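You operate a simulated robot arm through the tools that you are given. There is no shell and no other tool. Be economical: measure what you need, move in short steps, check, and stop when the job is done.

You run a simulated two-armed robot. Do the job below in one go: nothing can be reset, and whatever is moved stays where it is left.

Task
Bottle the grey jug's sample and seal it.
Fine: hold the beige bottle with one hand while the red cap comes off and goes on again; tip in all of the sample and put the jug back. Set down upright: grey jug.

Only the result counts: the job must be done as asked and must still hold three seconds after the hand-in. Knocking over, shifting, dropping, spilling or breaking anything else fails it. Lids that push on must go on centred and level and be pressed home; caps that screw on are set level and turned clockwise until they are tight.

Robot
Two 7-joint arms with two-finger parallel grippers on one trunk, on a base that drives. Base frame: it is fixed to the floor where the robot stands at the start and does not move with it; the origin is under the middle of the robot, x ahead of it, y to its left, z up. Readings come in mm, rad, newtons and seconds.
The left shoulder is at the start at [70, 163, 1145], the right one opposite. With the tool pointing down near the work surface each hand reaches from about 380 to 880 mm from the robot's upright axis, wherever it stands, measured 20 degrees to its own side. Places, roughly: top of the sample cabinet [700, -200, 800]. Payload 3.43 kg a hand.
The TCP of each hand is the grasp point between the finger pads, 34 mm short of the fingertips. In the tool frame z runs along the fingers and y along their closing line. The gripper opens to 128 mm. The fingers are 24 mm wide and 12 mm thick; the gripper's body (48 by 130 mm) begins 96 mm behind the TCP.
Orientation is that of the tool frame in the base frame, as a unit quaternion [x, y, z, w]. With the fingers straight down and closing along the base's y, the tool's x points along the base's -x, its y along +y and its z along -z.

Tools
- The arms move only by the tool arm_command. It takes "left_increments", "right_increments" or both (then of equal length, played together; a hand with none holds still); each is a list that holds one entry, the list of rows, each a list of 7 numbers: the shift along the tool's x, y, z in mm, then the turn, a rotation vector about the tool's x, y, z in rad, then the finger opening in mm, from 0 to 128. In form: [[[dx, dy, dz, ax, ay, az, hand], ...]]. A call has 1 to 10 rows; each row shifts and turns the commanded pose from where the row before left it, along the tool's axes as they then stand. Rows are played at 5 a second. More than 50 mm and 0.15 rad between two rows, or a gripper value outside its range, and nothing of the call is played. A pose out of reach is approached as far as the arm can. The call stops where the force on the tool passes 40 N (or 10 N more than at its start, if that is more) or the arm is blocked; 0.2 s more then pass. The fingers move at their own pace (about 153 mm/s each) and stop on an object; they squeeze with about 37 N. The grip force told is the motor's: it shows also when the fingers shut on nothing. Time passes only in rows, and 0.2 s behind the last, so rows that do not move let the fingers close. The reply holds the time, the measured pose of the TCP, the force on the tool along the base axes, the opening and the grip force, in the units named above and with some noise, with the torque about the TCP (base axes, N m) and any sound that the robot's microphone picked up, and new pictures: "pictures" is both (left out), scene, wrist or none (wrist: the cameras of the hands that moved).
- Cameras (640 x 400 px; columns grow to the right, rows downward): "scene" is now at [139.4, -41.6, 1375.7]; the picture's right is [-0.38, -0.93, -0.00], its down [-0.51, 0.21, -0.83] and it looks along [0.77, -0.31, -0.55] (base axes); focal length 220 px, centre (320, 200). "left" rides on the left gripper at [76, 11, -160] in its tool frame; the picture's right is [-0.15, 0.99, 0.00], its down [-0.88, -0.13, -0.46] and it looks along [-0.45, -0.07, 0.89] (tool axes); focal length 234 px, centre (320, 200). "right" rides on the right gripper at [76, -11, -160] in its tool frame; the picture's right is [0.15, 0.99, 0.00], its down [-0.88, 0.13, -0.46] and it looks along [-0.45, 0.07, 0.89] (tool axes); focal length 234 px, centre (320, 200). There is no depth. A picture from a camera that has moved, and an enlarged one, comes with that camera's place and axes in the base frame and with its lens. The place of the scene camera against the robot may be out by one fixed shift of up to 18 mm in any direction.
- lift_body(by): slides the trunk up (or, below 0, down) by that many mm; the arms and the scene camera ride with it, the base frame stays. It gives what a move gives, with no picture.
- base_move(legs): drives the robot by 1 to 6 legs, each [ahead, left, turn to the left] in mm, mm and rad, along the robot's own axes; the way and the turn of a leg run together, so that a leg with both is an arc; at most 1500 mm and 3.142 rad a leg. The arms and the cameras ride along, it lands a little off, and it stops where it bumps. It gives what a move gives, and a new picture of the scene camera.
- head_to(pan, tilt): turns the head with the scene camera to pan (to the left, within 1.501 rad either way) and tilt (down, from -0.506 to 1.204), counted from straight ahead of the robot. It gives what a move gives, and a new picture of the scene camera.
- inspect(camera, box): a new picture of the part [left, top, right, bottom] of that camera's present view, enlarged. It takes no simulated time.
- job_done(): hands the job in; it is judged then, once.

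Go step by step. Nothing tells you exact positions but the pictures and the camera data: compare them with the known pose of the tool, close in by small moves and look again before you grip or let go. The budget is 120 turns and 260 pictures, counting those below and the enlarged ones. Unless the task says otherwise, let go and move clear before handing in, and close with one line.

The tools are called after "Request:" as a command line: name --argument value ..., lists and objects as JSON in quotes. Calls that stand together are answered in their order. arm_command: Moves the arms, as the interface text tells. Its arguments: {"type":"object","properties":{"left_increments":{"type":"array","items":{"type":"array","items":{"type":"array","items":{"type":"number"}}}},"right_increments":{"type":"array","items":{"type":"array","items":{"type":"array","items":{"type":"number"}}}},"pictures":{"type":"string","enum":["both","scene","wrist","none"]}},"required":[]} The other tools are called the same way: lift_body (by) slides the trunk up or down; base_move (legs) drives the base; head_to (pan, tilt) turns the head that bears the scene camera; inspect (camera, box) takes an enlarged picture of a part of a camera's view; job_done () hands the job in.

At the start:

```text
t: 0.0
left_eef_pos: [711.9, 9.4, 1264.0]
left_tool_rot: [0.0, 1.0, 0.0, 0.0]
left_ft_force: [0.7, -0.5, 0.0]
left_ft_torque: [0.0, -0.01, -0.02]
left_finger_gap: 127.9
left_gripper_force: 0.0
right_eef_pos: [397.3, -452.0, 1195.9]
right_tool_rot: [0.0, 1.0, 0.0, 0.0]
right_ft_force: [0.3, 0.5, -0.1]
right_ft_torque: [0.01, 0.0, -0.01]
right_finger_gap: 127.9
right_gripper_force: 0.1
trunk travel left (down, up): [-625.0, 315.0]
robot x, y, heading: [0.9, 0.7, -0.003]
head pan, tilt: [-0.386, 0.588]
```

scene: 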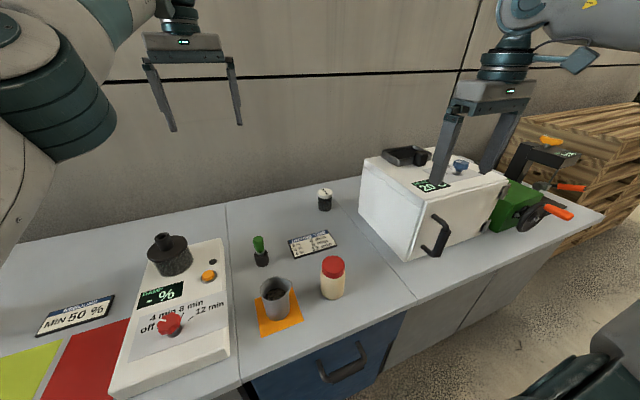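
right: 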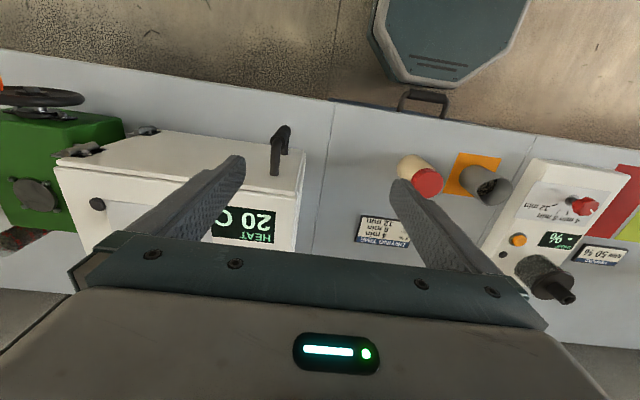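
left: 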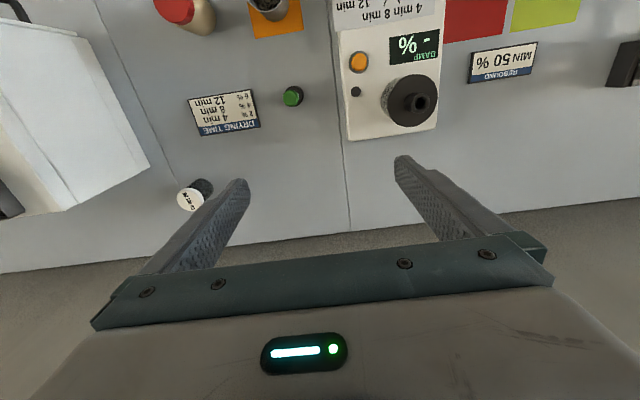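

I see the grey jug on an orange pad and the beige bottle with its red cap near the front of the bench. I'll look closer before moving.

Request:
inspect --camera "scene" --box '[220, 220, 380, 340]'

Request:
inspect --camera "right" --box '[370, 120, 550, 240]'

Request:
inspect --camera "left" --box '[140, 0, 340, 125]'

```text
3.33 times, centred on (300, 280) of scene
camera zoom: at [139.4, -41.6, 1375.7], right [-0.38, -0.93, 0.0], down [-0.51, 0.21, -0.83], along [0.77, -0.31, -0.55], focal length 733 px, centre (387, -67)
```

zoom: 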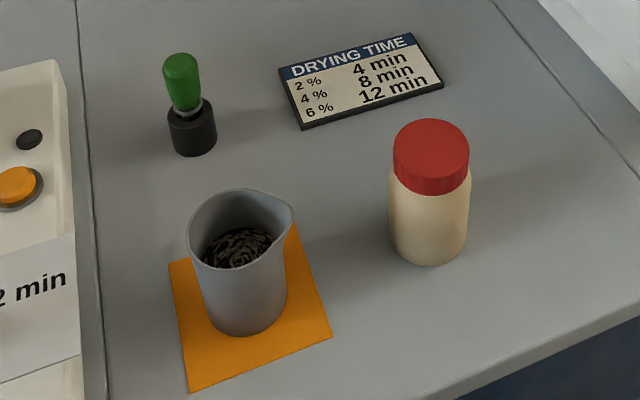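

```text
3.33 times, centred on (460, 180) of right
camera zoom: at [320.8, -463.5, 1356.5], right [-0.15, 0.99, 0.0], down [0.88, 0.13, 0.46], along [0.45, 0.07, -0.89], focal length 781 px, centre (-147, 267)
```

zoom: 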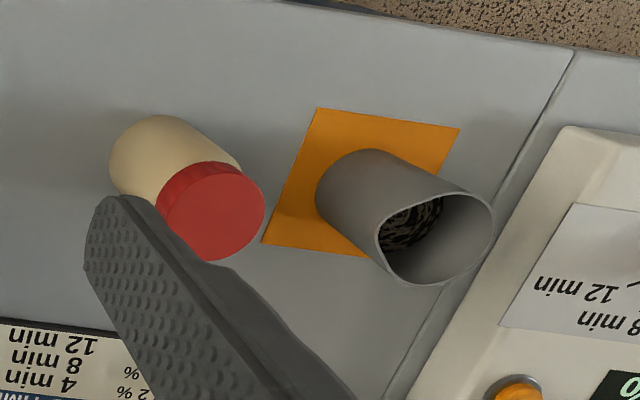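

```text
3.20 times, centred on (240, 62) of left
camera zoom: at [634.5, 21.1, 1422.4], right [0.15, 0.99, 0.0], down [0.88, -0.13, 0.46], along [0.45, -0.07, -0.89], focal length 749 px, centre (576, 640)
```

zoom: 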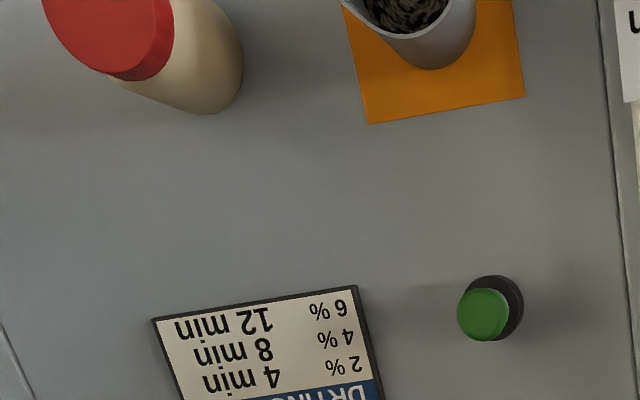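

The jug has no handle and its spout points roughly at the bottle (towards -y); the bottle is near [475,-210] and the jug near [475,-52]. I'll drive back and to the right so both sit in front of me.

Request:
base_move --legs '[[-110, 0, 0], [0, -165, 0]]'

Request:
head_to --pan 0.05 --tilt 0.75

```text
t: 2.2
left_eef_pos: [601.4, -147.1, 1262.9]
left_tool_rot: [-0.001, 1.0, -0.001, 0.0]
left_ft_force: [0.1, 1.5, 0.1]
left_ft_torque: [-0.04, 0.01, 0.03]
left_finger_gap: 128.2
left_gripper_force: 0.0
right_eef_pos: [287.1, -610.3, 1196.4]
right_tool_rot: [0.0, 1.0, -0.001, 0.0]
right_ft_force: [0.0, 0.0, 0.0]
right_ft_torque: [-0.03, -0.02, 0.01]
right_finger_gap: 128.1
right_gripper_force: 0.0
trunk travel left (down, up): [-625.0, 315.0]
robot x, y, heading: [-109.3, -162.6, 0.002]
head pan, tilt: [-0.386, 0.588]
camera scene: at [29.2, -200.0, 1375.8], right [-0.38, -0.93, 0.0], down [-0.51, 0.21, -0.83], along [0.77, -0.31, -0.55], focal length 220 px, centre (320, 200)
```

scene: 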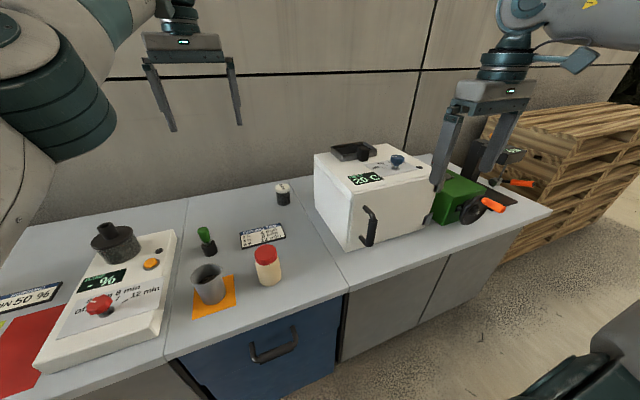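

```text
t: 3.1
left_eef_pos: [601.0, -148.1, 1263.6]
left_tool_rot: [-0.001, 1.0, 0.0, 0.001]
left_ft_force: [-0.4, 0.3, -0.7]
left_ft_torque: [-0.02, -0.04, -0.02]
left_finger_gap: 128.0
left_gripper_force: 0.0
right_eef_pos: [285.8, -610.2, 1197.1]
right_tool_rot: [-0.001, 1.0, 0.0, 0.0]
right_ft_force: [0.2, 0.1, -0.5]
right_ft_torque: [-0.01, 0.0, 0.02]
right_finger_gap: 127.8
right_gripper_force: 0.1
trunk travel left (down, up): [-625.0, 315.0]
robot x, y, heading: [-111.3, -162.4, 0.002]
head pan, tilt: [0.051, 0.75]
camera scene: at [29.3, -163.5, 1361.8], right [0.05, -1.0, 0.0], down [-0.68, -0.03, -0.73], along [0.73, 0.04, -0.68], focal length 220 px, centre (320, 200)
```

scene: 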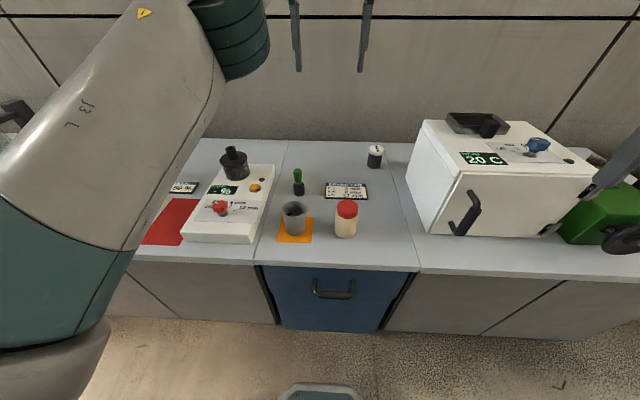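

I'll bring the left wrist camera over the bench to measure the jug and bottle accurately.

Request:
arm_command --left_increments '[[[44, 4, 12, 0, 0, 0, 128], [44, 4, 12, 0, 0, 0, 128], [44, 4, 12, 0, 0, 0, 128], [44, 4, 12, 0, 0, 0, 128], [44, 4, 12, 0, 0, 0, 128]]]' --pictures "wrist"

```text
t: 4.3
left_eef_pos: [378.4, -128.4, 1202.6]
left_tool_rot: [-0.002, 1.0, 0.0, 0.0]
left_ft_force: [0.1, -0.1, 0.7]
left_ft_torque: [0.04, -0.04, 0.01]
left_finger_gap: 127.6
left_gripper_force: 0.1
right_eef_pos: [286.8, -612.0, 1196.1]
right_tool_rot: [0.0, 1.0, 0.0, 0.001]
right_ft_force: [-0.5, -0.4, 0.0]
right_ft_torque: [0.02, 0.0, -0.03]
right_finger_gap: 128.1
right_gripper_force: 0.0
trunk travel left (down, up): [-625.0, 315.0]
robot x, y, heading: [-110.8, -162.6, 0.0]
head pan, tilt: [0.051, 0.75]
camera left: at [302.4, -118.0, 1363.3], right [0.14, 0.99, 0.0], down [0.88, -0.13, 0.46], along [0.45, -0.06, -0.89], focal length 234 px, centre (320, 200)
```

left: 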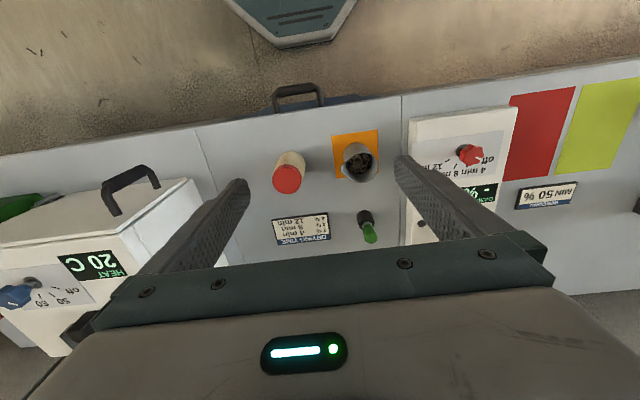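

Request:
inspect --camera "left" --box '[250, 110, 410, 210]'

Request:
inspect --camera "scene" --box '[260, 160, 388, 240]'

```text
4.00 times, centred on (330, 160) of left
camera zoom: at [302.4, -118.0, 1363.3], right [0.14, 0.99, 0.0], down [0.88, -0.13, 0.46], along [0.45, -0.06, -0.89], focal length 937 px, centre (280, 360)
```

zoom: 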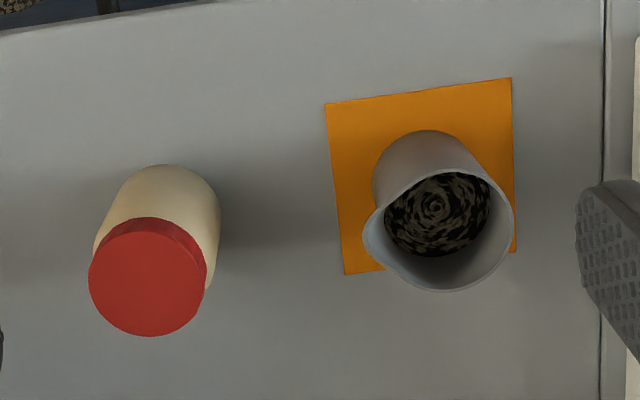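

```text
5.00 times, centred on (324, 200) of scene
camera zoom: at [28.2, -164.5, 1361.9], right [0.05, -1.0, 0.0], down [-0.68, -0.03, -0.73], along [0.73, 0.04, -0.68], focal length 1100 px, centre (300, 200)
```

zoom: 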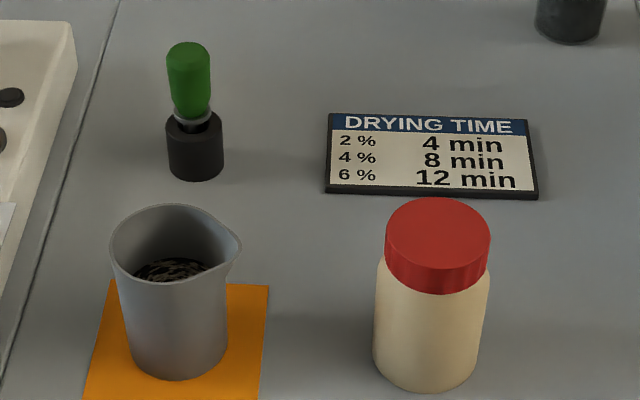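

Estimates: the bottle axis is at about (475,-211), body roughly 66 mm across with the cap top near 920; the jug is at about (476,-50) with its spout towards -y. The right hand will hold the bottle low from the front right, so I'll bring it there and tilt it.

Request:
arm_command --right_increments '[[[-15, 43, 22, 0, 0, 0, 128], [-15, 43, 22, 0, 0, 0, 128], [-15, 43, 22, 0, 0, 0, 128], [-15, 43, 22, 0, 0, 0, 128], [-15, 43, 22, 0, 0, 0, 128], [-15, 43, 22, 0, 0, 0, 128], [0, 0, 0, 0, 0, -0.131, 128], [0, 0, 0, 0, 0, -0.131, 128], [0, 0, 0, 0, 0, -0.131, 128], [0, 0, 0, 0, 0, -0.131, 128]]]' --pictures "none"

Request:
arm_command --right_increments '[[[0, 0, 0, 0, 0, -0.131, 128], [0, 0, 0, 0, 0, -0.131, 128], [0, 0, 0, 0, -0.15, 0, 128], [0, 0, 0, 0, -0.15, 0, 128], [0, 0, 0, 0, -0.15, 0, 128], [0, 0, 0, 0, -0.15, 0, 128], [0, 0, 0, 0, -0.15, 0, 128], [0, 0, 0, 0, -0.15, 0, 128], [0, 0, 0, 0, -0.147, 0, 128]]]' --pictures "both"

```text
refused: row 1 steps farther than a row can; nothing moved
```

```text
t: 6.3
left_eef_pos: [380.6, -127.0, 1203.3]
left_tool_rot: [-0.002, 1.0, 0.0, 0.0]
left_ft_force: [0.5, 0.3, -0.8]
left_ft_torque: [0.0, 0.02, 0.0]
left_finger_gap: 128.1
left_gripper_force: 0.1
right_eef_pos: [288.1, -611.0, 1196.0]
right_tool_rot: [-0.113, 0.859, 0.066, 0.495]
right_ft_force: [0.2, -0.2, -0.8]
right_ft_torque: [-0.01, 0.03, 0.02]
right_finger_gap: 127.9
right_gripper_force: 0.0
trunk travel left (down, up): [-625.0, 315.0]
robot x, y, heading: [-113.3, -162.5, -0.0]
head pan, tilt: [0.051, 0.75]
camera scene: at [29.9, -164.0, 1361.8], right [0.05, -1.0, 0.0], down [-0.68, -0.03, -0.73], along [0.73, 0.04, -0.68], focal length 220 px, centre (320, 200)
camera right: at [119.7, -668.1, 1211.3], right [-0.33, 0.94, -0.13], down [0.01, 0.14, 0.99], along [0.94, 0.32, -0.05], focal length 234 px, centre (320, 200)
```

scene: 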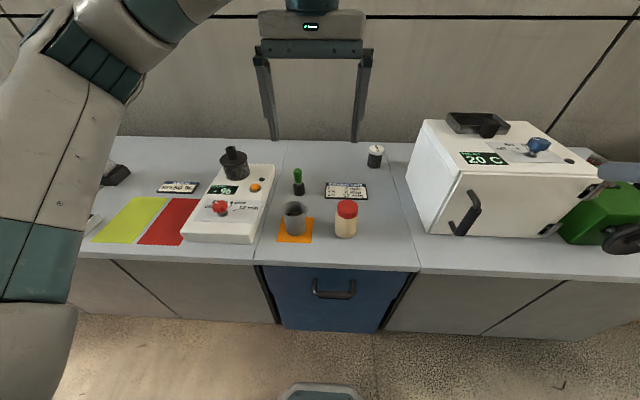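
right: 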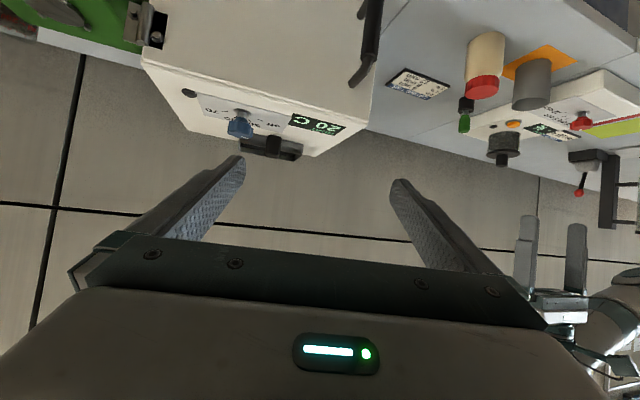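

The first batch was refused for step size, so only part of the yaw and the pitch were played. I'll finish the yaw and bring the right hand to a point 150 mm short of the bottle.

Request:
arm_command --right_increments '[[[0, 0, 0, -0.1135, 0, -0.0655, 128], [0, 0, 0, -0.1135, 0, -0.0655, 128], [0, 0, 0, -0.1135, 0, -0.0655, 128], [0, 0, 0, -0.1135, 0, -0.0655, 128], [10.2, 16.7, 42.4, 0, 0, 0, 128], [10.2, 16.7, 42.4, 0, 0, 0, 128], [10.2, 16.7, 42.4, 0, 0, 0, 128], [10.2, 16.7, 42.4, 0, 0, 0, 128], [10.2, 16.7, 42.4, 0, 0, 0, 128]]]' --pictures "both"

```text
t: 8.3
left_eef_pos: [378.1, -129.2, 1205.0]
left_tool_rot: [-0.001, 1.0, 0.001, 0.002]
left_ft_force: [-0.8, -1.0, 1.1]
left_ft_torque: [0.07, -0.08, 0.0]
left_finger_gap: 128.1
left_gripper_force: 0.1
right_eef_pos: [352.0, -441.8, 1057.1]
right_tool_rot: [-0.333, 0.8, 0.193, 0.461]
right_ft_force: [0.3, -0.3, 0.2]
right_ft_torque: [-0.02, 0.02, -0.06]
right_finger_gap: 128.0
right_gripper_force: 0.0
right hand out of reach, approached as far as the arm can: row 4, 8, 9
trunk travel left (down, up): [-625.0, 315.0]
robot x, y, heading: [-112.6, -160.8, 0.002]
head pan, tilt: [0.051, 0.75]
camera scene: at [26.9, -165.8, 1362.1], right [0.05, -1.0, 0.0], down [-0.68, -0.03, -0.73], along [0.73, 0.04, -0.68], focal length 220 px, centre (320, 200)
camera right: at [234.3, -574.8, 1072.0], right [-0.75, 0.65, -0.13], down [-0.06, 0.12, 0.99], along [0.66, 0.75, -0.05], focal length 234 px, centre (320, 200)
```

scene: 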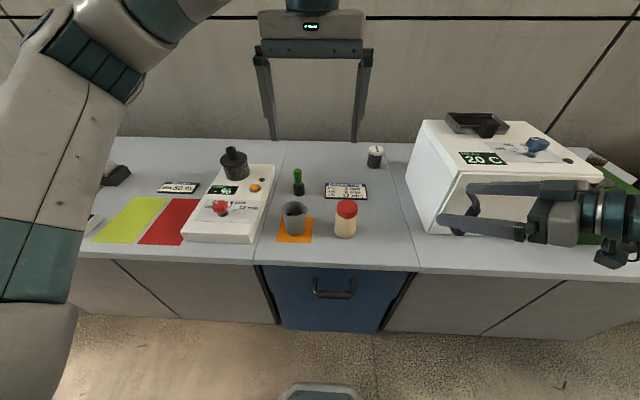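
right: 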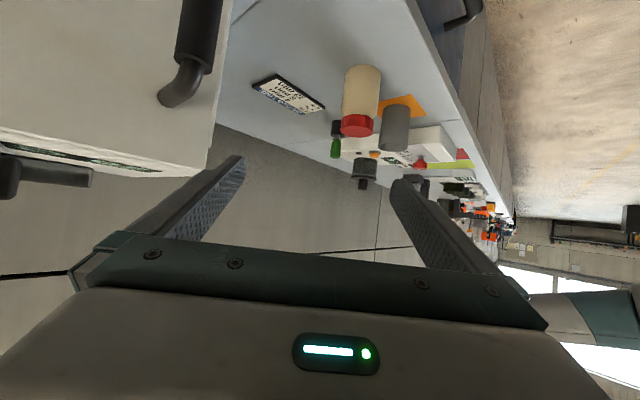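

The arm is cramped near the shoulder, so I'll back the robot off 150 mm; the arms ride along.

Request:
base_move --legs '[[-150, 0, 0]]'

```text
t: 9.7
left_eef_pos: [232.7, -127.9, 1203.6]
left_tool_rot: [-0.001, 1.0, 0.0, 0.0]
left_ft_force: [0.0, -0.8, -0.2]
left_ft_torque: [-0.03, 0.0, 0.01]
left_finger_gap: 128.1
left_gripper_force: 0.0
right_eef_pos: [204.0, -440.9, 1057.0]
right_tool_rot: [-0.331, 0.8, 0.192, 0.463]
right_ft_force: [-0.1, 0.1, 0.7]
right_ft_torque: [-0.02, 0.0, 0.0]
right_finger_gap: 128.2
right_gripper_force: 0.1
trunk travel left (down, up): [-625.0, 315.0]
robot x, y, heading: [-260.4, -161.5, -0.001]
head pan, tilt: [0.051, 0.75]
camera scene: at [-119.3, -163.7, 1361.7], right [0.05, -1.0, 0.0], down [-0.68, -0.03, -0.73], along [0.73, 0.04, -0.68], focal length 220 px, centre (320, 200)
```

scene: 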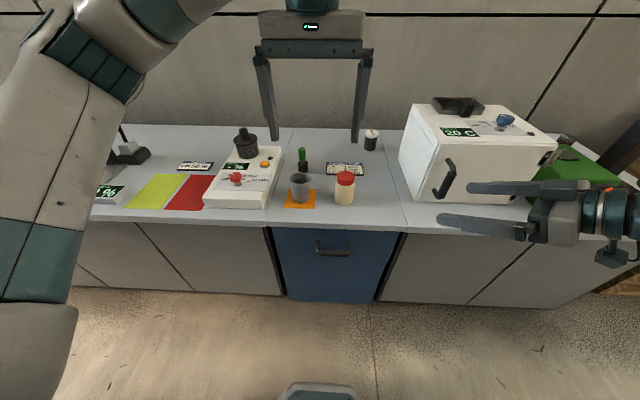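

Now the right hand moves to a point about 150 mm short of the bottle.

Request:
arm_command --right_increments '[[[0.3, -4.8, 43.3, 0, 0, 0, 128], [0.3, -4.8, 43.3, 0, 0, 0, 128], [0.3, -4.8, 43.3, 0, 0, 0, 128], [0.3, -4.8, 43.3, 0, 0, 0, 128], [0.3, -4.8, 43.3, 0, 0, 0, 128], [0.3, -4.8, 43.3, 0, 0, 0, 128]]]' --pictures "both"

```text
t: 11.1
left_eef_pos: [234.0, -128.0, 1203.0]
left_tool_rot: [-0.001, 1.0, -0.001, 0.0]
left_ft_force: [0.5, -0.1, 0.3]
left_ft_torque: [-0.02, 0.02, 0.03]
left_finger_gap: 127.9
left_gripper_force: 0.1
right_eef_pos: [384.6, -302.0, 924.3]
right_tool_rot: [-0.333, 0.8, 0.192, 0.461]
right_ft_force: [-0.4, 0.0, 0.8]
right_ft_torque: [0.0, -0.01, 0.03]
right_finger_gap: 127.8
right_gripper_force: 0.1
trunk travel left (down, up): [-625.0, 315.0]
robot x, y, heading: [-261.7, -157.5, 0.003]
head pan, tilt: [0.051, 0.75]
camera scene: at [-117.8, -163.0, 1361.6], right [0.05, -1.0, 0.0], down [-0.68, -0.03, -0.73], along [0.73, 0.04, -0.68], focal length 220 px, centre (320, 200)
camera right: at [268.0, -434.3, 940.0], right [-0.75, 0.65, -0.13], down [-0.06, 0.13, 0.99], along [0.66, 0.75, -0.06], focal length 234 px, centre (320, 200)
```

scene: 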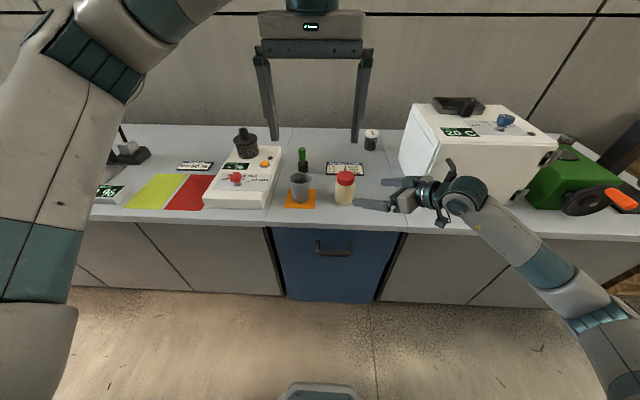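
right: 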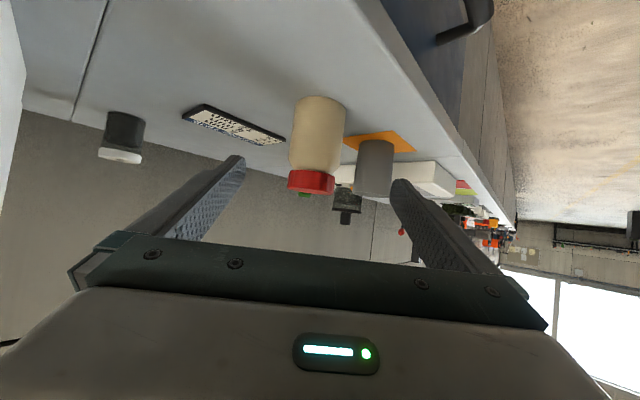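

Request:
inspect --camera "right" --box '[240, 80, 400, 210]'

Request:
inspect --camera "scene" --box '[280, 150, 408, 230]'

```text
3.08 times, centred on (320, 145) of right
camera zoom: at [268.0, -434.3, 940.0], right [-0.75, 0.65, -0.13], down [-0.06, 0.13, 0.99], along [0.66, 0.75, -0.06], focal length 720 px, centre (320, 369)
```

zoom: 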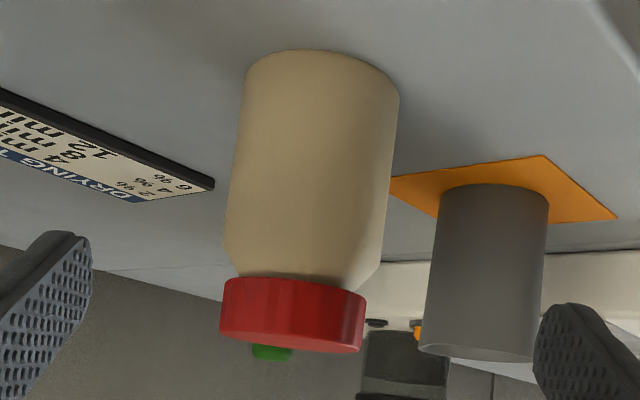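

```text
5.00 times, centred on (344, 190) of scene
camera zoom: at [-117.8, -163.0, 1361.6], right [0.05, -1.0, 0.0], down [-0.68, -0.03, -0.73], along [0.73, 0.04, -0.68], focal length 1100 px, centre (200, 250)
```

zoom: 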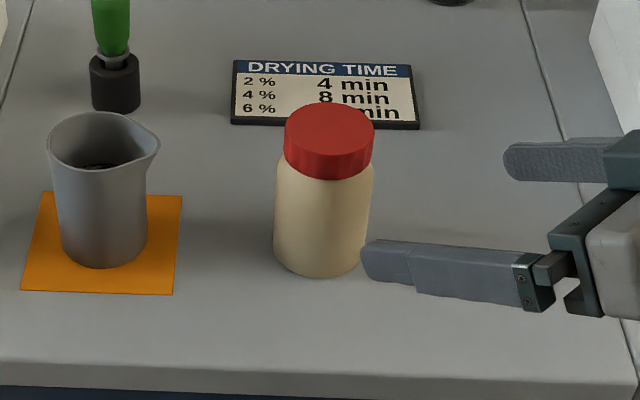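

Both views put the bottle axis at about (477,-215), base near 802, with the cap at 889–917. I'll slide the right hand in around the body, still open.

Request:
arm_command --right_increments '[[[1.3, -1.1, 37.2, 0, 0, 0, 128], [1.3, -1.1, 37.2, 0, 0, 0, 128], [1.3, -1.1, 37.2, 0, 0, 0, 128], [1.3, -1.1, 37.2, 0, 0, 0, 128]]]' --pictures "wrist"

Request:
inspect --camera "scene" --box '[280, 150, 408, 230]'

```text
t: 12.1
left_eef_pos: [233.3, -128.0, 1202.7]
left_tool_rot: [-0.001, 1.0, -0.001, 0.0]
left_ft_force: [-0.4, 1.1, 0.5]
left_ft_torque: [-0.06, 0.01, 0.01]
left_finger_gap: 128.1
left_gripper_force: 0.1
right_eef_pos: [475.2, -214.6, 844.5]
right_tool_rot: [-0.332, 0.8, 0.192, 0.461]
right_ft_force: [0.2, 0.4, 0.3]
right_ft_torque: [0.01, 0.03, -0.03]
right_finger_gap: 127.9
right_gripper_force: 0.0
trunk travel left (down, up): [-625.0, 315.0]
robot x, y, heading: [-260.6, -159.2, 0.002]
head pan, tilt: [0.051, 0.75]
camera right: at [359.8, -347.2, 860.4], right [-0.75, 0.65, -0.13], down [-0.06, 0.12, 0.99], along [0.66, 0.75, -0.06], focal length 234 px, centre (320, 200)
```

right: 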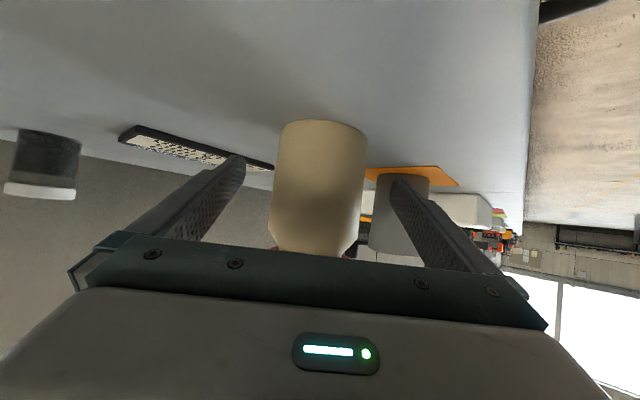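

```text
5.00 times, centred on (344, 190) of scene
camera zoom: at [-118.0, -162.7, 1361.6], right [0.05, -1.0, 0.0], down [-0.68, -0.03, -0.73], along [0.73, 0.04, -0.68], focal length 1100 px, centre (200, 250)
```

zoom: 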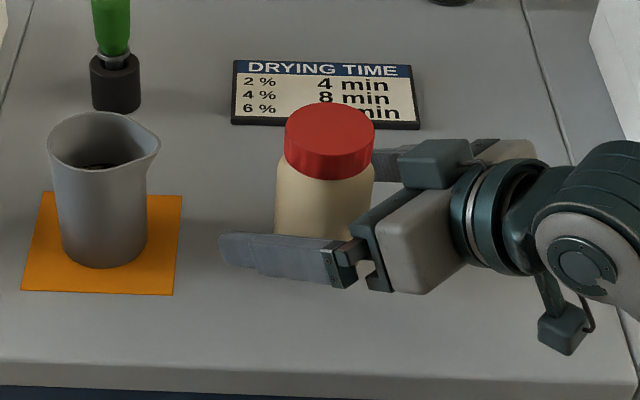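

The bottle is centred between the fingers. Closing the right hand now.

Request:
arm_command --right_increments '[[[0, 0, 0, 0, 0, 0, 70], [0, 0, 0, 0, 0, 0, 60], [0, 0, 0, 0, 0, 0, 50], [0, 0, 0, 0, 0, 0, 50]]]' --pictures "none"

Request:
inspect --camera "scene" --box '[280, 150, 408, 230]'

```text
t: 13.1
left_eef_pos: [231.1, -127.7, 1203.5]
left_tool_rot: [-0.001, 1.0, 0.0, 0.0]
left_ft_force: [-0.3, 1.0, 0.2]
left_ft_torque: [0.0, 0.02, -0.02]
left_finger_gap: 128.2
left_gripper_force: 0.1
right_eef_pos: [475.2, -214.4, 846.9]
right_tool_rot: [-0.331, 0.8, 0.192, 0.462]
right_ft_force: [1.4, -0.3, 2.4]
right_ft_torque: [-0.03, -0.18, 0.0]
right_finger_gap: 66.8
right_gripper_force: 36.9
trunk travel left (down, up): [-625.0, 315.0]
robot x, y, heading: [-259.9, -157.0, 0.002]
head pan, tilt: [0.051, 0.75]
```

```text
5.00 times, centred on (344, 190) of scene
camera zoom: at [-119.3, -163.7, 1361.8], right [0.05, -1.0, 0.0], down [-0.68, -0.03, -0.73], along [0.73, 0.04, -0.68], focal length 1100 px, centre (200, 250)
```

zoom: 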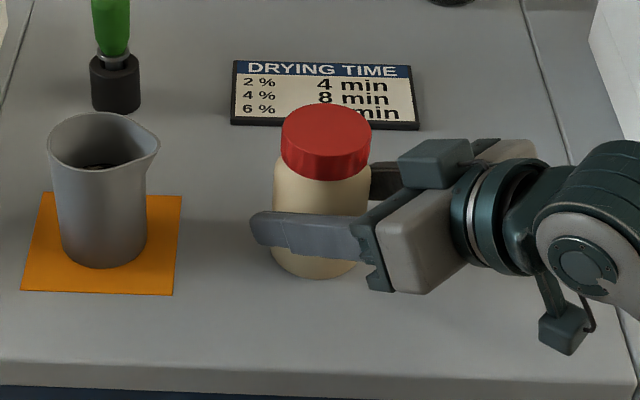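

The right hand grips the bottle (66.8 mm). Now I'll bring the left hand above the cap.

Request:
arm_command --left_increments '[[[-35, -12.3, 21.4, 0, 0, 0, 128], [-35, -12.3, 21.4, 0, 0, 0, 128], [-35, -12.3, 21.4, 0, 0, 0, 128], [-35, -12.3, 21.4, 0, 0, 0, 110], [-35, -12.3, 21.4, 0, 0, 0, 100], [-35, -12.3, 21.4, 0, 0, 0, 90], [-35, -12.3, 21.4, 0, 0, 0, 84]]]' --pictures "both"

```text
t: 14.7
left_eef_pos: [474.3, -214.0, 1051.1]
left_tool_rot: [-0.001, 1.0, 0.0, 0.001]
left_ft_force: [0.6, -0.2, 0.5]
left_ft_torque: [-0.01, 0.03, 0.02]
left_finger_gap: 84.1
left_gripper_force: 0.0
right_eef_pos: [475.4, -214.9, 846.0]
right_tool_rot: [-0.332, 0.8, 0.193, 0.461]
right_ft_force: [1.2, 1.2, 2.4]
right_ft_torque: [-0.06, -0.14, 0.05]
right_finger_gap: 66.6
right_gripper_force: 36.9
trunk travel left (down, up): [-625.0, 315.0]
robot x, y, heading: [-260.3, -162.2, -0.001]
head pan, tilt: [0.051, 0.75]
camera scene: at [-119.2, -165.2, 1361.8], right [0.05, -1.0, 0.0], down [-0.68, -0.03, -0.73], along [0.73, 0.04, -0.68], focal length 220 px, centre (320, 200)
camera left: at [398.1, -203.7, 1211.5], right [0.14, 0.99, 0.0], down [0.88, -0.13, 0.46], along [0.45, -0.07, -0.89], focal length 234 px, centre (320, 200)
```

scene: 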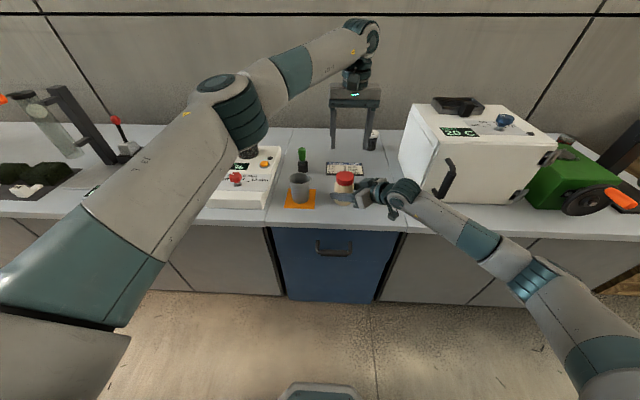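
left: 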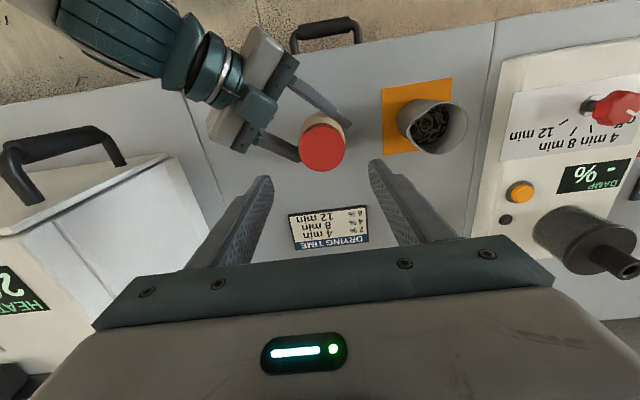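

Request:
inspect --camera "left" --box '[260, 90, 388, 190]'

```text
4.00 times, centred on (324, 140) of left
camera zoom: at [398.1, -203.7, 1211.5], right [0.14, 0.99, 0.0], down [0.88, -0.13, 0.46], along [0.45, -0.07, -0.89], focal length 937 px, centre (304, 440)
```

zoom: 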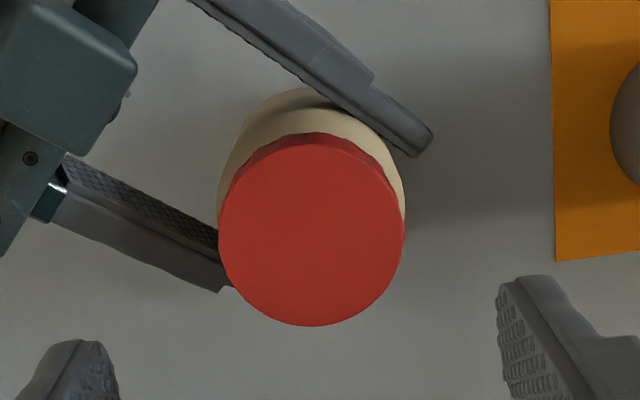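

The cap centre reads (475.5,-214), right under the left hand. I'll yaw back clockwise and lower the fingertips around the cap.

Request:
arm_command --left_increments '[[[-1, 0, 0, 0, 0, 0.15, 84], [0, 0, 0, 0, 0, 0.15, 84], [0, 0, 0, 0, 0, 0.15, 84], [0, 0, 0, 0, 0, 0.15, 84], [0, 0, 0, 0, 0, 0.15, 84], [0, 0, 42, 0, 0, 0, 84], [0, 0, 42, 0, 0, 0, 84], [0, 0, 20, 0, 0, 0, 84], [0, 0, 21, 0, 0, 0, 84]]]' --pictures "wrist"

Request:
inspect --camera "scene" --box '[280, 130, 408, 230]'

```text
t: 16.7
left_eef_pos: [478.8, -212.8, 929.4]
left_tool_rot: [0.318, 0.948, -0.001, 0.0]
left_ft_force: [-0.3, -0.2, 0.1]
left_ft_torque: [0.01, 0.0, 0.02]
left_finger_gap: 83.9
left_gripper_force: 0.1
left hand out of reach, approached as far as the arm can: row 5
right_eef_pos: [475.1, -215.6, 846.4]
right_tool_rot: [-0.332, 0.801, 0.192, 0.461]
right_ft_force: [1.2, 1.1, 0.1]
right_ft_torque: [-0.07, -0.08, 0.01]
right_finger_gap: 66.4
right_gripper_force: 37.3
trunk travel left (down, up): [-625.0, 315.0]
robot x, y, heading: [-260.1, -160.0, -0.0]
head pan, tilt: [0.051, 0.75]
camera left: at [424.2, -159.1, 1087.9], right [0.71, 0.7, 0.0], down [0.62, -0.64, 0.46], along [0.32, -0.33, -0.89], focal length 234 px, centre (320, 200)
```

left: 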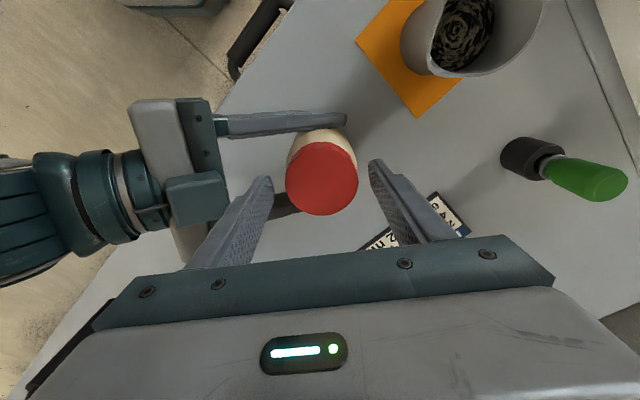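

```text
4.00 times, centred on (344, 180) of scene
camera zoom: at [-119.1, -163.8, 1361.8], right [0.05, -1.0, 0.0], down [-0.68, -0.03, -0.73], along [0.73, 0.04, -0.68], focal length 880 px, centre (224, 280)
```

zoom: 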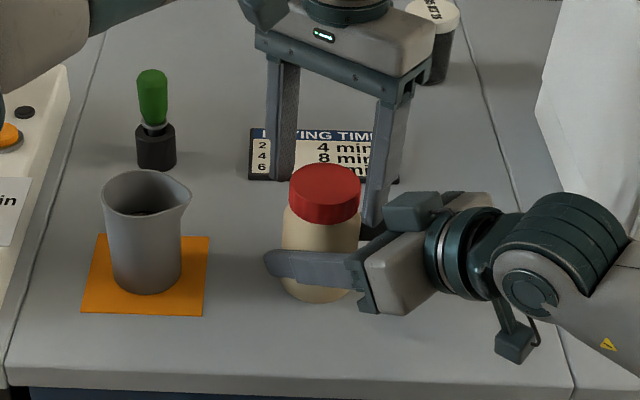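

The clockwise wrist limit is near -0.65 rad, which leaves a lot of counter-clockwise travel. I'll fine-centre, grip the cap, and start unscrewing counter-clockwise.

Request:
arm_command --left_increments '[[[1.9, -3, 3.5, 0, 0, 0, 84], [0, 0, 0, 0, 0, 0, 60], [0, 0, 0, 0, 0, 0, 50], [0, 0, 0, 0, 0, 0, 50]]]' --pictures "wrist"

```text
t: 17.7
left_eef_pos: [476.0, -210.8, 925.7]
left_tool_rot: [0.317, 0.948, 0.002, 0.001]
left_ft_force: [12.5, 15.7, -0.2]
left_ft_torque: [1.04, -0.65, 0.11]
left_finger_gap: 61.0
left_gripper_force: 37.2
right_eef_pos: [476.1, -215.4, 845.2]
right_tool_rot: [-0.331, 0.801, 0.192, 0.461]
right_ft_force: [-11.5, -14.6, 2.0]
right_ft_torque: [0.0, -0.32, -0.04]
right_finger_gap: 66.7
right_gripper_force: 37.1
trunk travel left (down, up): [-625.0, 315.0]
robot x, y, heading: [-259.1, -158.7, -0.002]
head pan, tilt: [0.051, 0.75]
camera left: at [421.4, -158.4, 1085.0], right [0.71, 0.7, 0.0], down [0.62, -0.63, 0.46], along [0.32, -0.32, -0.89], focal length 234 px, centre (320, 200)
```

left: 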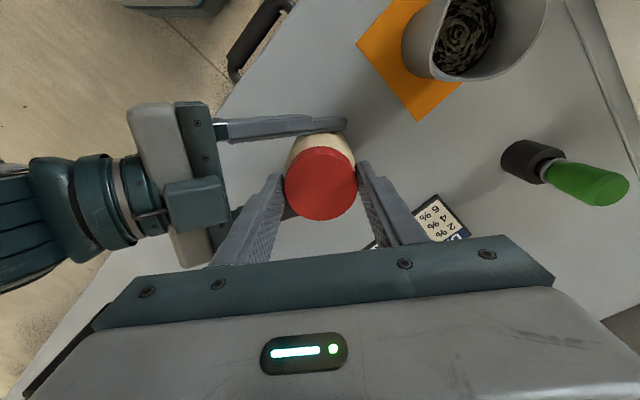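

There's about 20 N of side load towards +tool y, so I'll shift the hand that way to relieve it.

Request:
arm_command --left_increments '[[[0, 3, 0, 0, 0, 0, 50], [0, 0, 0, 0, 0, 0, 50]]]' --pictures "none"

```text
t: 18.3
left_eef_pos: [477.5, -212.4, 925.2]
left_tool_rot: [0.318, 0.948, 0.0, 0.0]
left_ft_force: [0.4, 16.9, 1.7]
left_ft_torque: [1.08, -0.33, 0.02]
left_finger_gap: 61.5
left_gripper_force: 37.4
right_eef_pos: [475.0, -216.7, 846.0]
right_tool_rot: [-0.331, 0.801, 0.19, 0.461]
right_ft_force: [-1.5, -16.9, -0.3]
right_ft_torque: [0.32, 0.42, -0.05]
right_finger_gap: 66.6
right_gripper_force: 37.1
trunk travel left (down, up): [-625.0, 315.0]
robot x, y, heading: [-261.7, -159.8, -0.0]
head pan, tilt: [0.051, 0.75]
```

Request:
arm_command --left_increments '[[[1.8, 2.4, 0, 0, 0, 0, 50], [0, 0, 0, 0, 0, 0, 50]]]' --pictures "none"

```text
t: 18.9
left_eef_pos: [476.4, -210.6, 924.6]
left_tool_rot: [0.32, 0.947, -0.001, -0.001]
left_ft_force: [-6.2, 7.9, 2.5]
left_ft_torque: [0.6, 0.18, 0.0]
left_finger_gap: 61.4
left_gripper_force: 37.2
right_eef_pos: [475.4, -215.4, 846.1]
right_tool_rot: [-0.331, 0.8, 0.193, 0.462]
right_ft_force: [5.8, -7.7, -1.8]
right_ft_torque: [-0.04, 0.34, -0.02]
right_finger_gap: 66.8
right_gripper_force: 37.0
trunk travel left (down, up): [-625.0, 315.0]
robot x, y, heading: [-259.3, -157.6, -0.001]
head pan, tilt: [0.051, 0.75]
```

Request:
arm_command --left_increments '[[[1.7, 0.6, 0, 0, 0, 0, 50], [0, 0, 0, 0, 0, 0, 50], [0, 0, 0, 0, 0, -0.12, 50], [0, 0, 0, 0, 0, -0.12, 50], [0, 0, 0, 0, 0, -0.12, 50], [0, 0, 0, 0, 0, -0.12, 50]]]' --pictures "wrist"

Request:
inspect --camera "scene" --box '[280, 130, 408, 230]'

```text
t: 20.3
left_eef_pos: [475.3, -209.5, 925.8]
left_tool_rot: [0.084, 0.996, -0.001, 0.001]
left_ft_force: [-2.7, -19.7, 2.7]
left_ft_torque: [-0.62, 0.16, -0.02]
left_finger_gap: 61.5
left_gripper_force: 37.5
right_eef_pos: [475.0, -213.2, 845.2]
right_tool_rot: [-0.332, 0.8, 0.193, 0.461]
right_ft_force: [2.7, 19.6, -3.3]
right_ft_torque: [-0.88, 0.03, 0.08]
right_finger_gap: 66.5
right_gripper_force: 36.5
trunk travel left (down, up): [-625.0, 315.0]
robot x, y, heading: [-259.6, -159.2, 0.005]
head pan, tilt: [0.051, 0.75]
camera left: at [402.2, -186.1, 1084.7], right [0.31, 0.95, 0.0], down [0.85, -0.27, 0.46], along [0.43, -0.14, -0.89], focal length 234 px, centre (320, 200)
```

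left: 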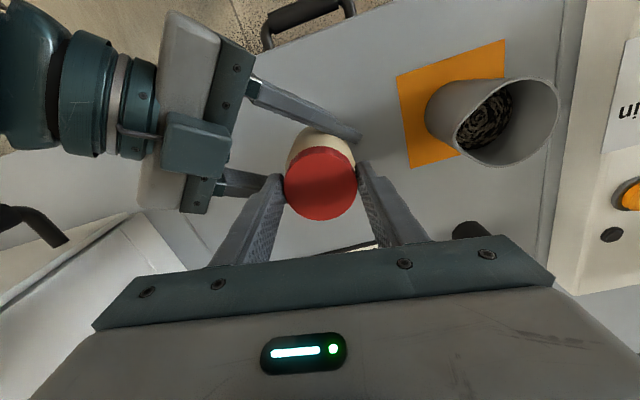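

```text
4.00 times, centred on (344, 180) of scene
camera zoom: at [-119.0, -163.8, 1361.7], right [0.05, -1.0, 0.0], down [-0.68, -0.03, -0.73], along [0.73, 0.04, -0.68], focal length 880 px, centre (224, 280)
```

zoom: 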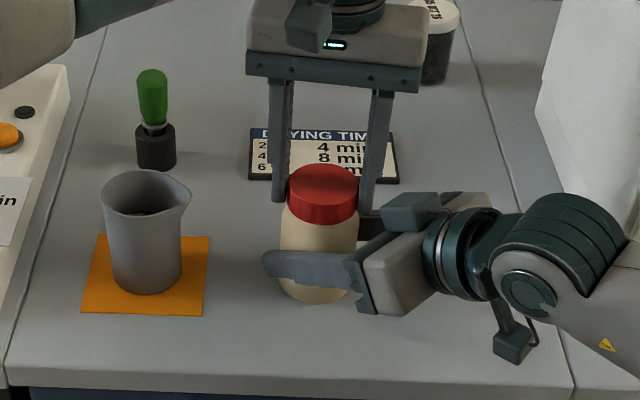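

The hand has turned 0.48 rad with almost no torque, and there's now a -y side load. I'll re-centre and keep turning.

Request:
arm_command --left_increments '[[[0, -3.5, 0, 0, 0, 0, 50], [0, 0, 0, 0, 0, -0.15, 50], [0, 0, 0, 0, 0, -0.15, 50], [0, 0, 0, 0, 0, -0.15, 50], [0, 0, 0, 0, 0, -0.15, 50], [0, 0, 0, 0, 0, -0.15, 50]]]' --pictures "none"

Request:
inspect --camera "left" --box '[250, 100, 390, 240]'

```text
t: 21.7
left_eef_pos: [474.9, -211.2, 924.7]
left_tool_rot: [-0.288, 0.958, 0.0, 0.001]
left_ft_force: [16.2, -15.8, 3.9]
left_ft_torque: [-0.16, -0.32, -0.09]
left_finger_gap: 61.7
left_gripper_force: 36.9
right_eef_pos: [473.4, -214.5, 845.3]
right_tool_rot: [-0.333, 0.8, 0.193, 0.461]
right_ft_force: [-13.5, 15.0, -0.8]
right_ft_torque: [-1.09, -1.02, 0.11]
right_finger_gap: 66.6
right_gripper_force: 37.2
trunk travel left (down, up): [-625.0, 315.0]
robot x, y, heading: [-260.2, -161.4, -0.001]
head pan, tilt: [0.051, 0.75]
```

```text
2.86 times, centred on (320, 170) of left
camera zoom: at [405.5, -245.0, 1085.1], right [-0.42, 0.91, 0.0], down [0.81, 0.38, 0.46], along [0.42, 0.19, -0.89], focal length 669 px, centre (320, 286)
```

zoom: 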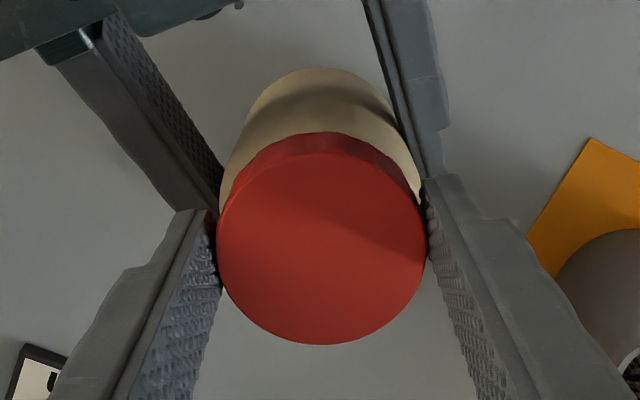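

Request:
arm_command --left_increments '[[[-0.8, -4.2, -0.5, 0, 0, 0, 50], [0, 0, 0, 0, 0, 0, 50], [0, 0, 0, 0, 0, -0.15, 50], [0, 0, 0, 0, 0, -0.15, 50], [0, 0, 0, 0, 0, -0.15, 50], [0, 0, 0, 0, 0, -0.15, 50], [0, 0, 0, 0, 0, -0.15, 50], [0, 0, 0, 0, 0, -0.15, 50]]]' --pictures "none"

Request:
inspect --camera "scene" --box '[312, 150, 376, 210]'

```text
t: 23.5
left_eef_pos: [478.8, -214.0, 924.0]
left_tool_rot: [-0.676, 0.737, -0.001, 0.001]
left_ft_force: [5.8, -1.3, 4.6]
left_ft_torque: [0.26, 0.52, -0.01]
left_finger_gap: 61.3
left_gripper_force: 36.6
right_eef_pos: [475.5, -214.8, 846.3]
right_tool_rot: [-0.332, 0.8, 0.192, 0.462]
right_ft_force: [-3.0, 0.3, -1.1]
right_ft_torque: [-0.36, -0.98, -0.03]
right_finger_gap: 66.6
right_gripper_force: 37.3
trunk travel left (down, up): [-625.0, 315.0]
robot x, y, heading: [-263.3, -162.7, 0.0]
head pan, tilt: [0.051, 0.75]
```

```text
6.67 times, centred on (344, 180) of scene
camera zoom: at [-119.4, -163.9, 1361.7], right [0.05, -1.0, 0.0], down [-0.68, -0.03, -0.73], along [0.73, 0.04, -0.68], focal length 1467 px, centre (160, 333)
```

zoom: 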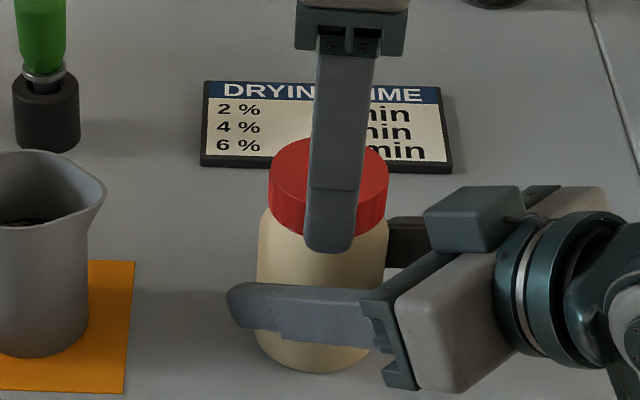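

Forces are small now and well centred (2.1 rad turned so far). Continuing counter-clockwise.

Request:
arm_command --left_increments '[[[0, 0, -0.2, 0, 0, -0.15, 50], [0, 0, -0.2, 0, 0, -0.15, 50], [0, 0, -0.2, 0, 0, -0.15, 50], [0, 0, -0.2, 0, 0, -0.15, 50], [0, 0, -0.2, 0, 0, -0.15, 50], [0, 0, -0.2, 0, 0, -0.15, 50], [0, 0, -0.2, 0, 0, -0.15, 50], [0, 0, -0.2, 0, 0, -0.15, 50], [0, 0, -0.2, 0, 0, -0.15, 50], [0, 0, -0.2, 0, 0, -0.15, 50]]]' --pictures "none"

Request:
inspect --camera "scene" --box '[312, 150, 376, 210]'

```text
t: 25.7
left_eef_pos: [480.3, -212.5, 927.9]
left_tool_rot: [0.997, -0.078, 0.001, 0.0]
left_ft_force: [18.3, 11.7, -0.3]
left_ft_torque: [0.62, -1.01, -0.1]
left_finger_gap: 60.8
left_gripper_force: 36.8
right_eef_pos: [475.3, -214.4, 845.2]
right_tool_rot: [-0.332, 0.801, 0.191, 0.461]
right_ft_force: [-18.8, -9.6, 2.2]
right_ft_torque: [0.27, -0.29, -0.02]
right_finger_gap: 66.4
right_gripper_force: 37.6
trunk travel left (down, up): [-625.0, 315.0]
robot x, y, heading: [-261.3, -161.5, 0.002]
head pan, tilt: [0.051, 0.75]
```

```text
6.67 times, centred on (344, 180) of scene
camera zoom: at [-119.7, -163.5, 1361.8], right [0.05, -1.0, 0.0], down [-0.68, -0.03, -0.73], along [0.73, 0.04, -0.68], focal length 1467 px, centre (160, 333)
```

zoom: 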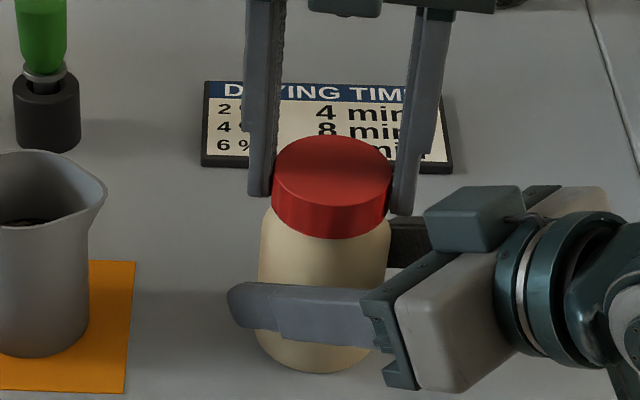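

Request:
arm_command --left_increments '[[[2.5, -2.9, 0, 0, 0, 0, 50], [0, 0, -0.2, 0, 0, -0.15, 50], [0, 0, -0.2, 0, 0, -0.15, 50], [0, 0, -0.2, 0, 0, -0.15, 50], [0, 0, -0.2, 0, 0, -0.15, 50], [0, 0, -0.2, 0, 0, -0.15, 50], [0, 0, -0.2, 0, 0, -0.15, 50], [0, 0, -0.2, 0, 0, -0.15, 50]]]' --pictures "none"

Request:
inspect --camera "scene" --box '[312, 150, 376, 210]'

```text
t: 27.5
left_eef_pos: [481.7, -212.8, 928.8]
left_tool_rot: [0.903, 0.43, 0.0, -0.001]
left_ft_force: [-7.3, 4.2, -0.8]
left_ft_torque: [0.06, 0.18, -0.14]
left_finger_gap: 60.4
left_gripper_force: 36.9
right_eef_pos: [475.0, -214.8, 844.9]
right_tool_rot: [-0.332, 0.801, 0.192, 0.461]
right_ft_force: [7.8, -4.5, 0.1]
right_ft_torque: [0.17, 0.44, 0.09]
right_finger_gap: 66.9
right_gripper_force: 36.8
trunk travel left (down, up): [-625.0, 315.0]
robot x, y, heading: [-259.7, -160.6, 0.003]
head pan, tilt: [0.051, 0.75]
```

```text
6.67 times, centred on (344, 180) of scene
camera zoom: at [-119.1, -163.8, 1361.7], right [0.05, -1.0, 0.0], down [-0.68, -0.03, -0.73], along [0.73, 0.04, -0.68], focal length 1467 px, centre (160, 333)
```

zoom: 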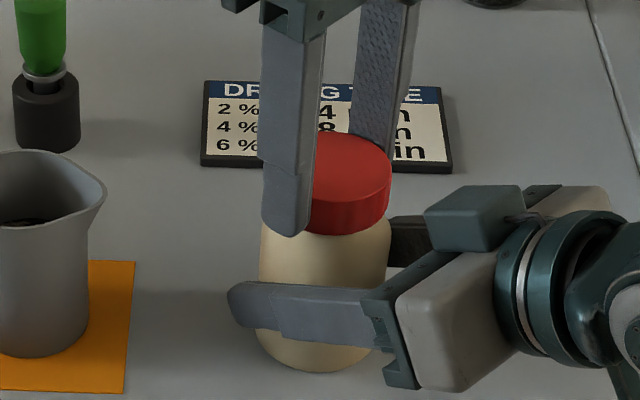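

Request:
arm_command --left_increments '[[[-0.2, -1.4, 0, 0, 0, 0, 50], [0, 0, -0.2, 0, 0, -0.15, 50], [0, 0, -0.2, 0, 0, -0.15, 50], [0, 0, -0.2, 0, 0, -0.15, 50], [0, 0, -0.2, 0, 0, -0.15, 50], [0, 0, -0.2, 0, 0, -0.15, 50], [0, 0, -0.2, 0, 0, -0.15, 50], [0, 0, -0.2, 0, 0, -0.15, 50]]]' --pictures "none"

Request:
inspect --camera "scene" --box '[312, 150, 376, 210]'

```text
t: 29.3
left_eef_pos: [479.6, -211.6, 930.3]
left_tool_rot: [0.566, 0.825, 0.0, -0.001]
left_ft_force: [-8.8, 3.1, -1.2]
left_ft_torque: [0.17, 0.21, -0.17]
left_finger_gap: 60.5
left_gripper_force: 36.6
right_eef_pos: [476.7, -215.8, 845.2]
right_tool_rot: [-0.331, 0.801, 0.191, 0.461]
right_ft_force: [8.7, -3.2, 0.0]
right_ft_torque: [0.15, 0.54, 0.09]
right_finger_gap: 66.3
right_gripper_force: 36.6
trunk travel left (down, up): [-625.0, 315.0]
robot x, y, heading: [-260.5, -159.8, 0.0]
head pan, tilt: [0.051, 0.75]
```

```text
6.67 times, centred on (344, 180) of scene
camera zoom: at [-119.0, -163.8, 1361.7], right [0.05, -1.0, 0.0], down [-0.68, -0.03, -0.73], along [0.73, 0.04, -0.68], focal length 1467 px, centre (160, 333)
```

zoom: 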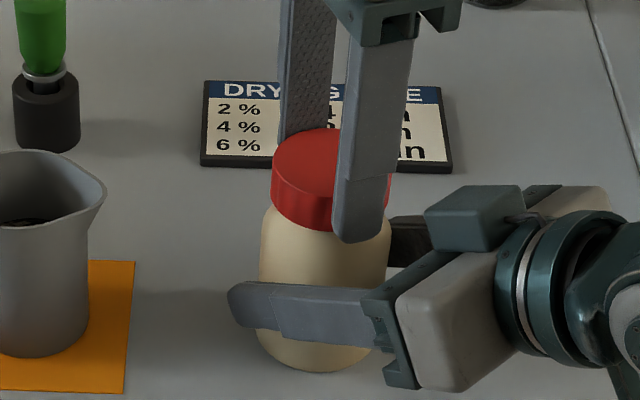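

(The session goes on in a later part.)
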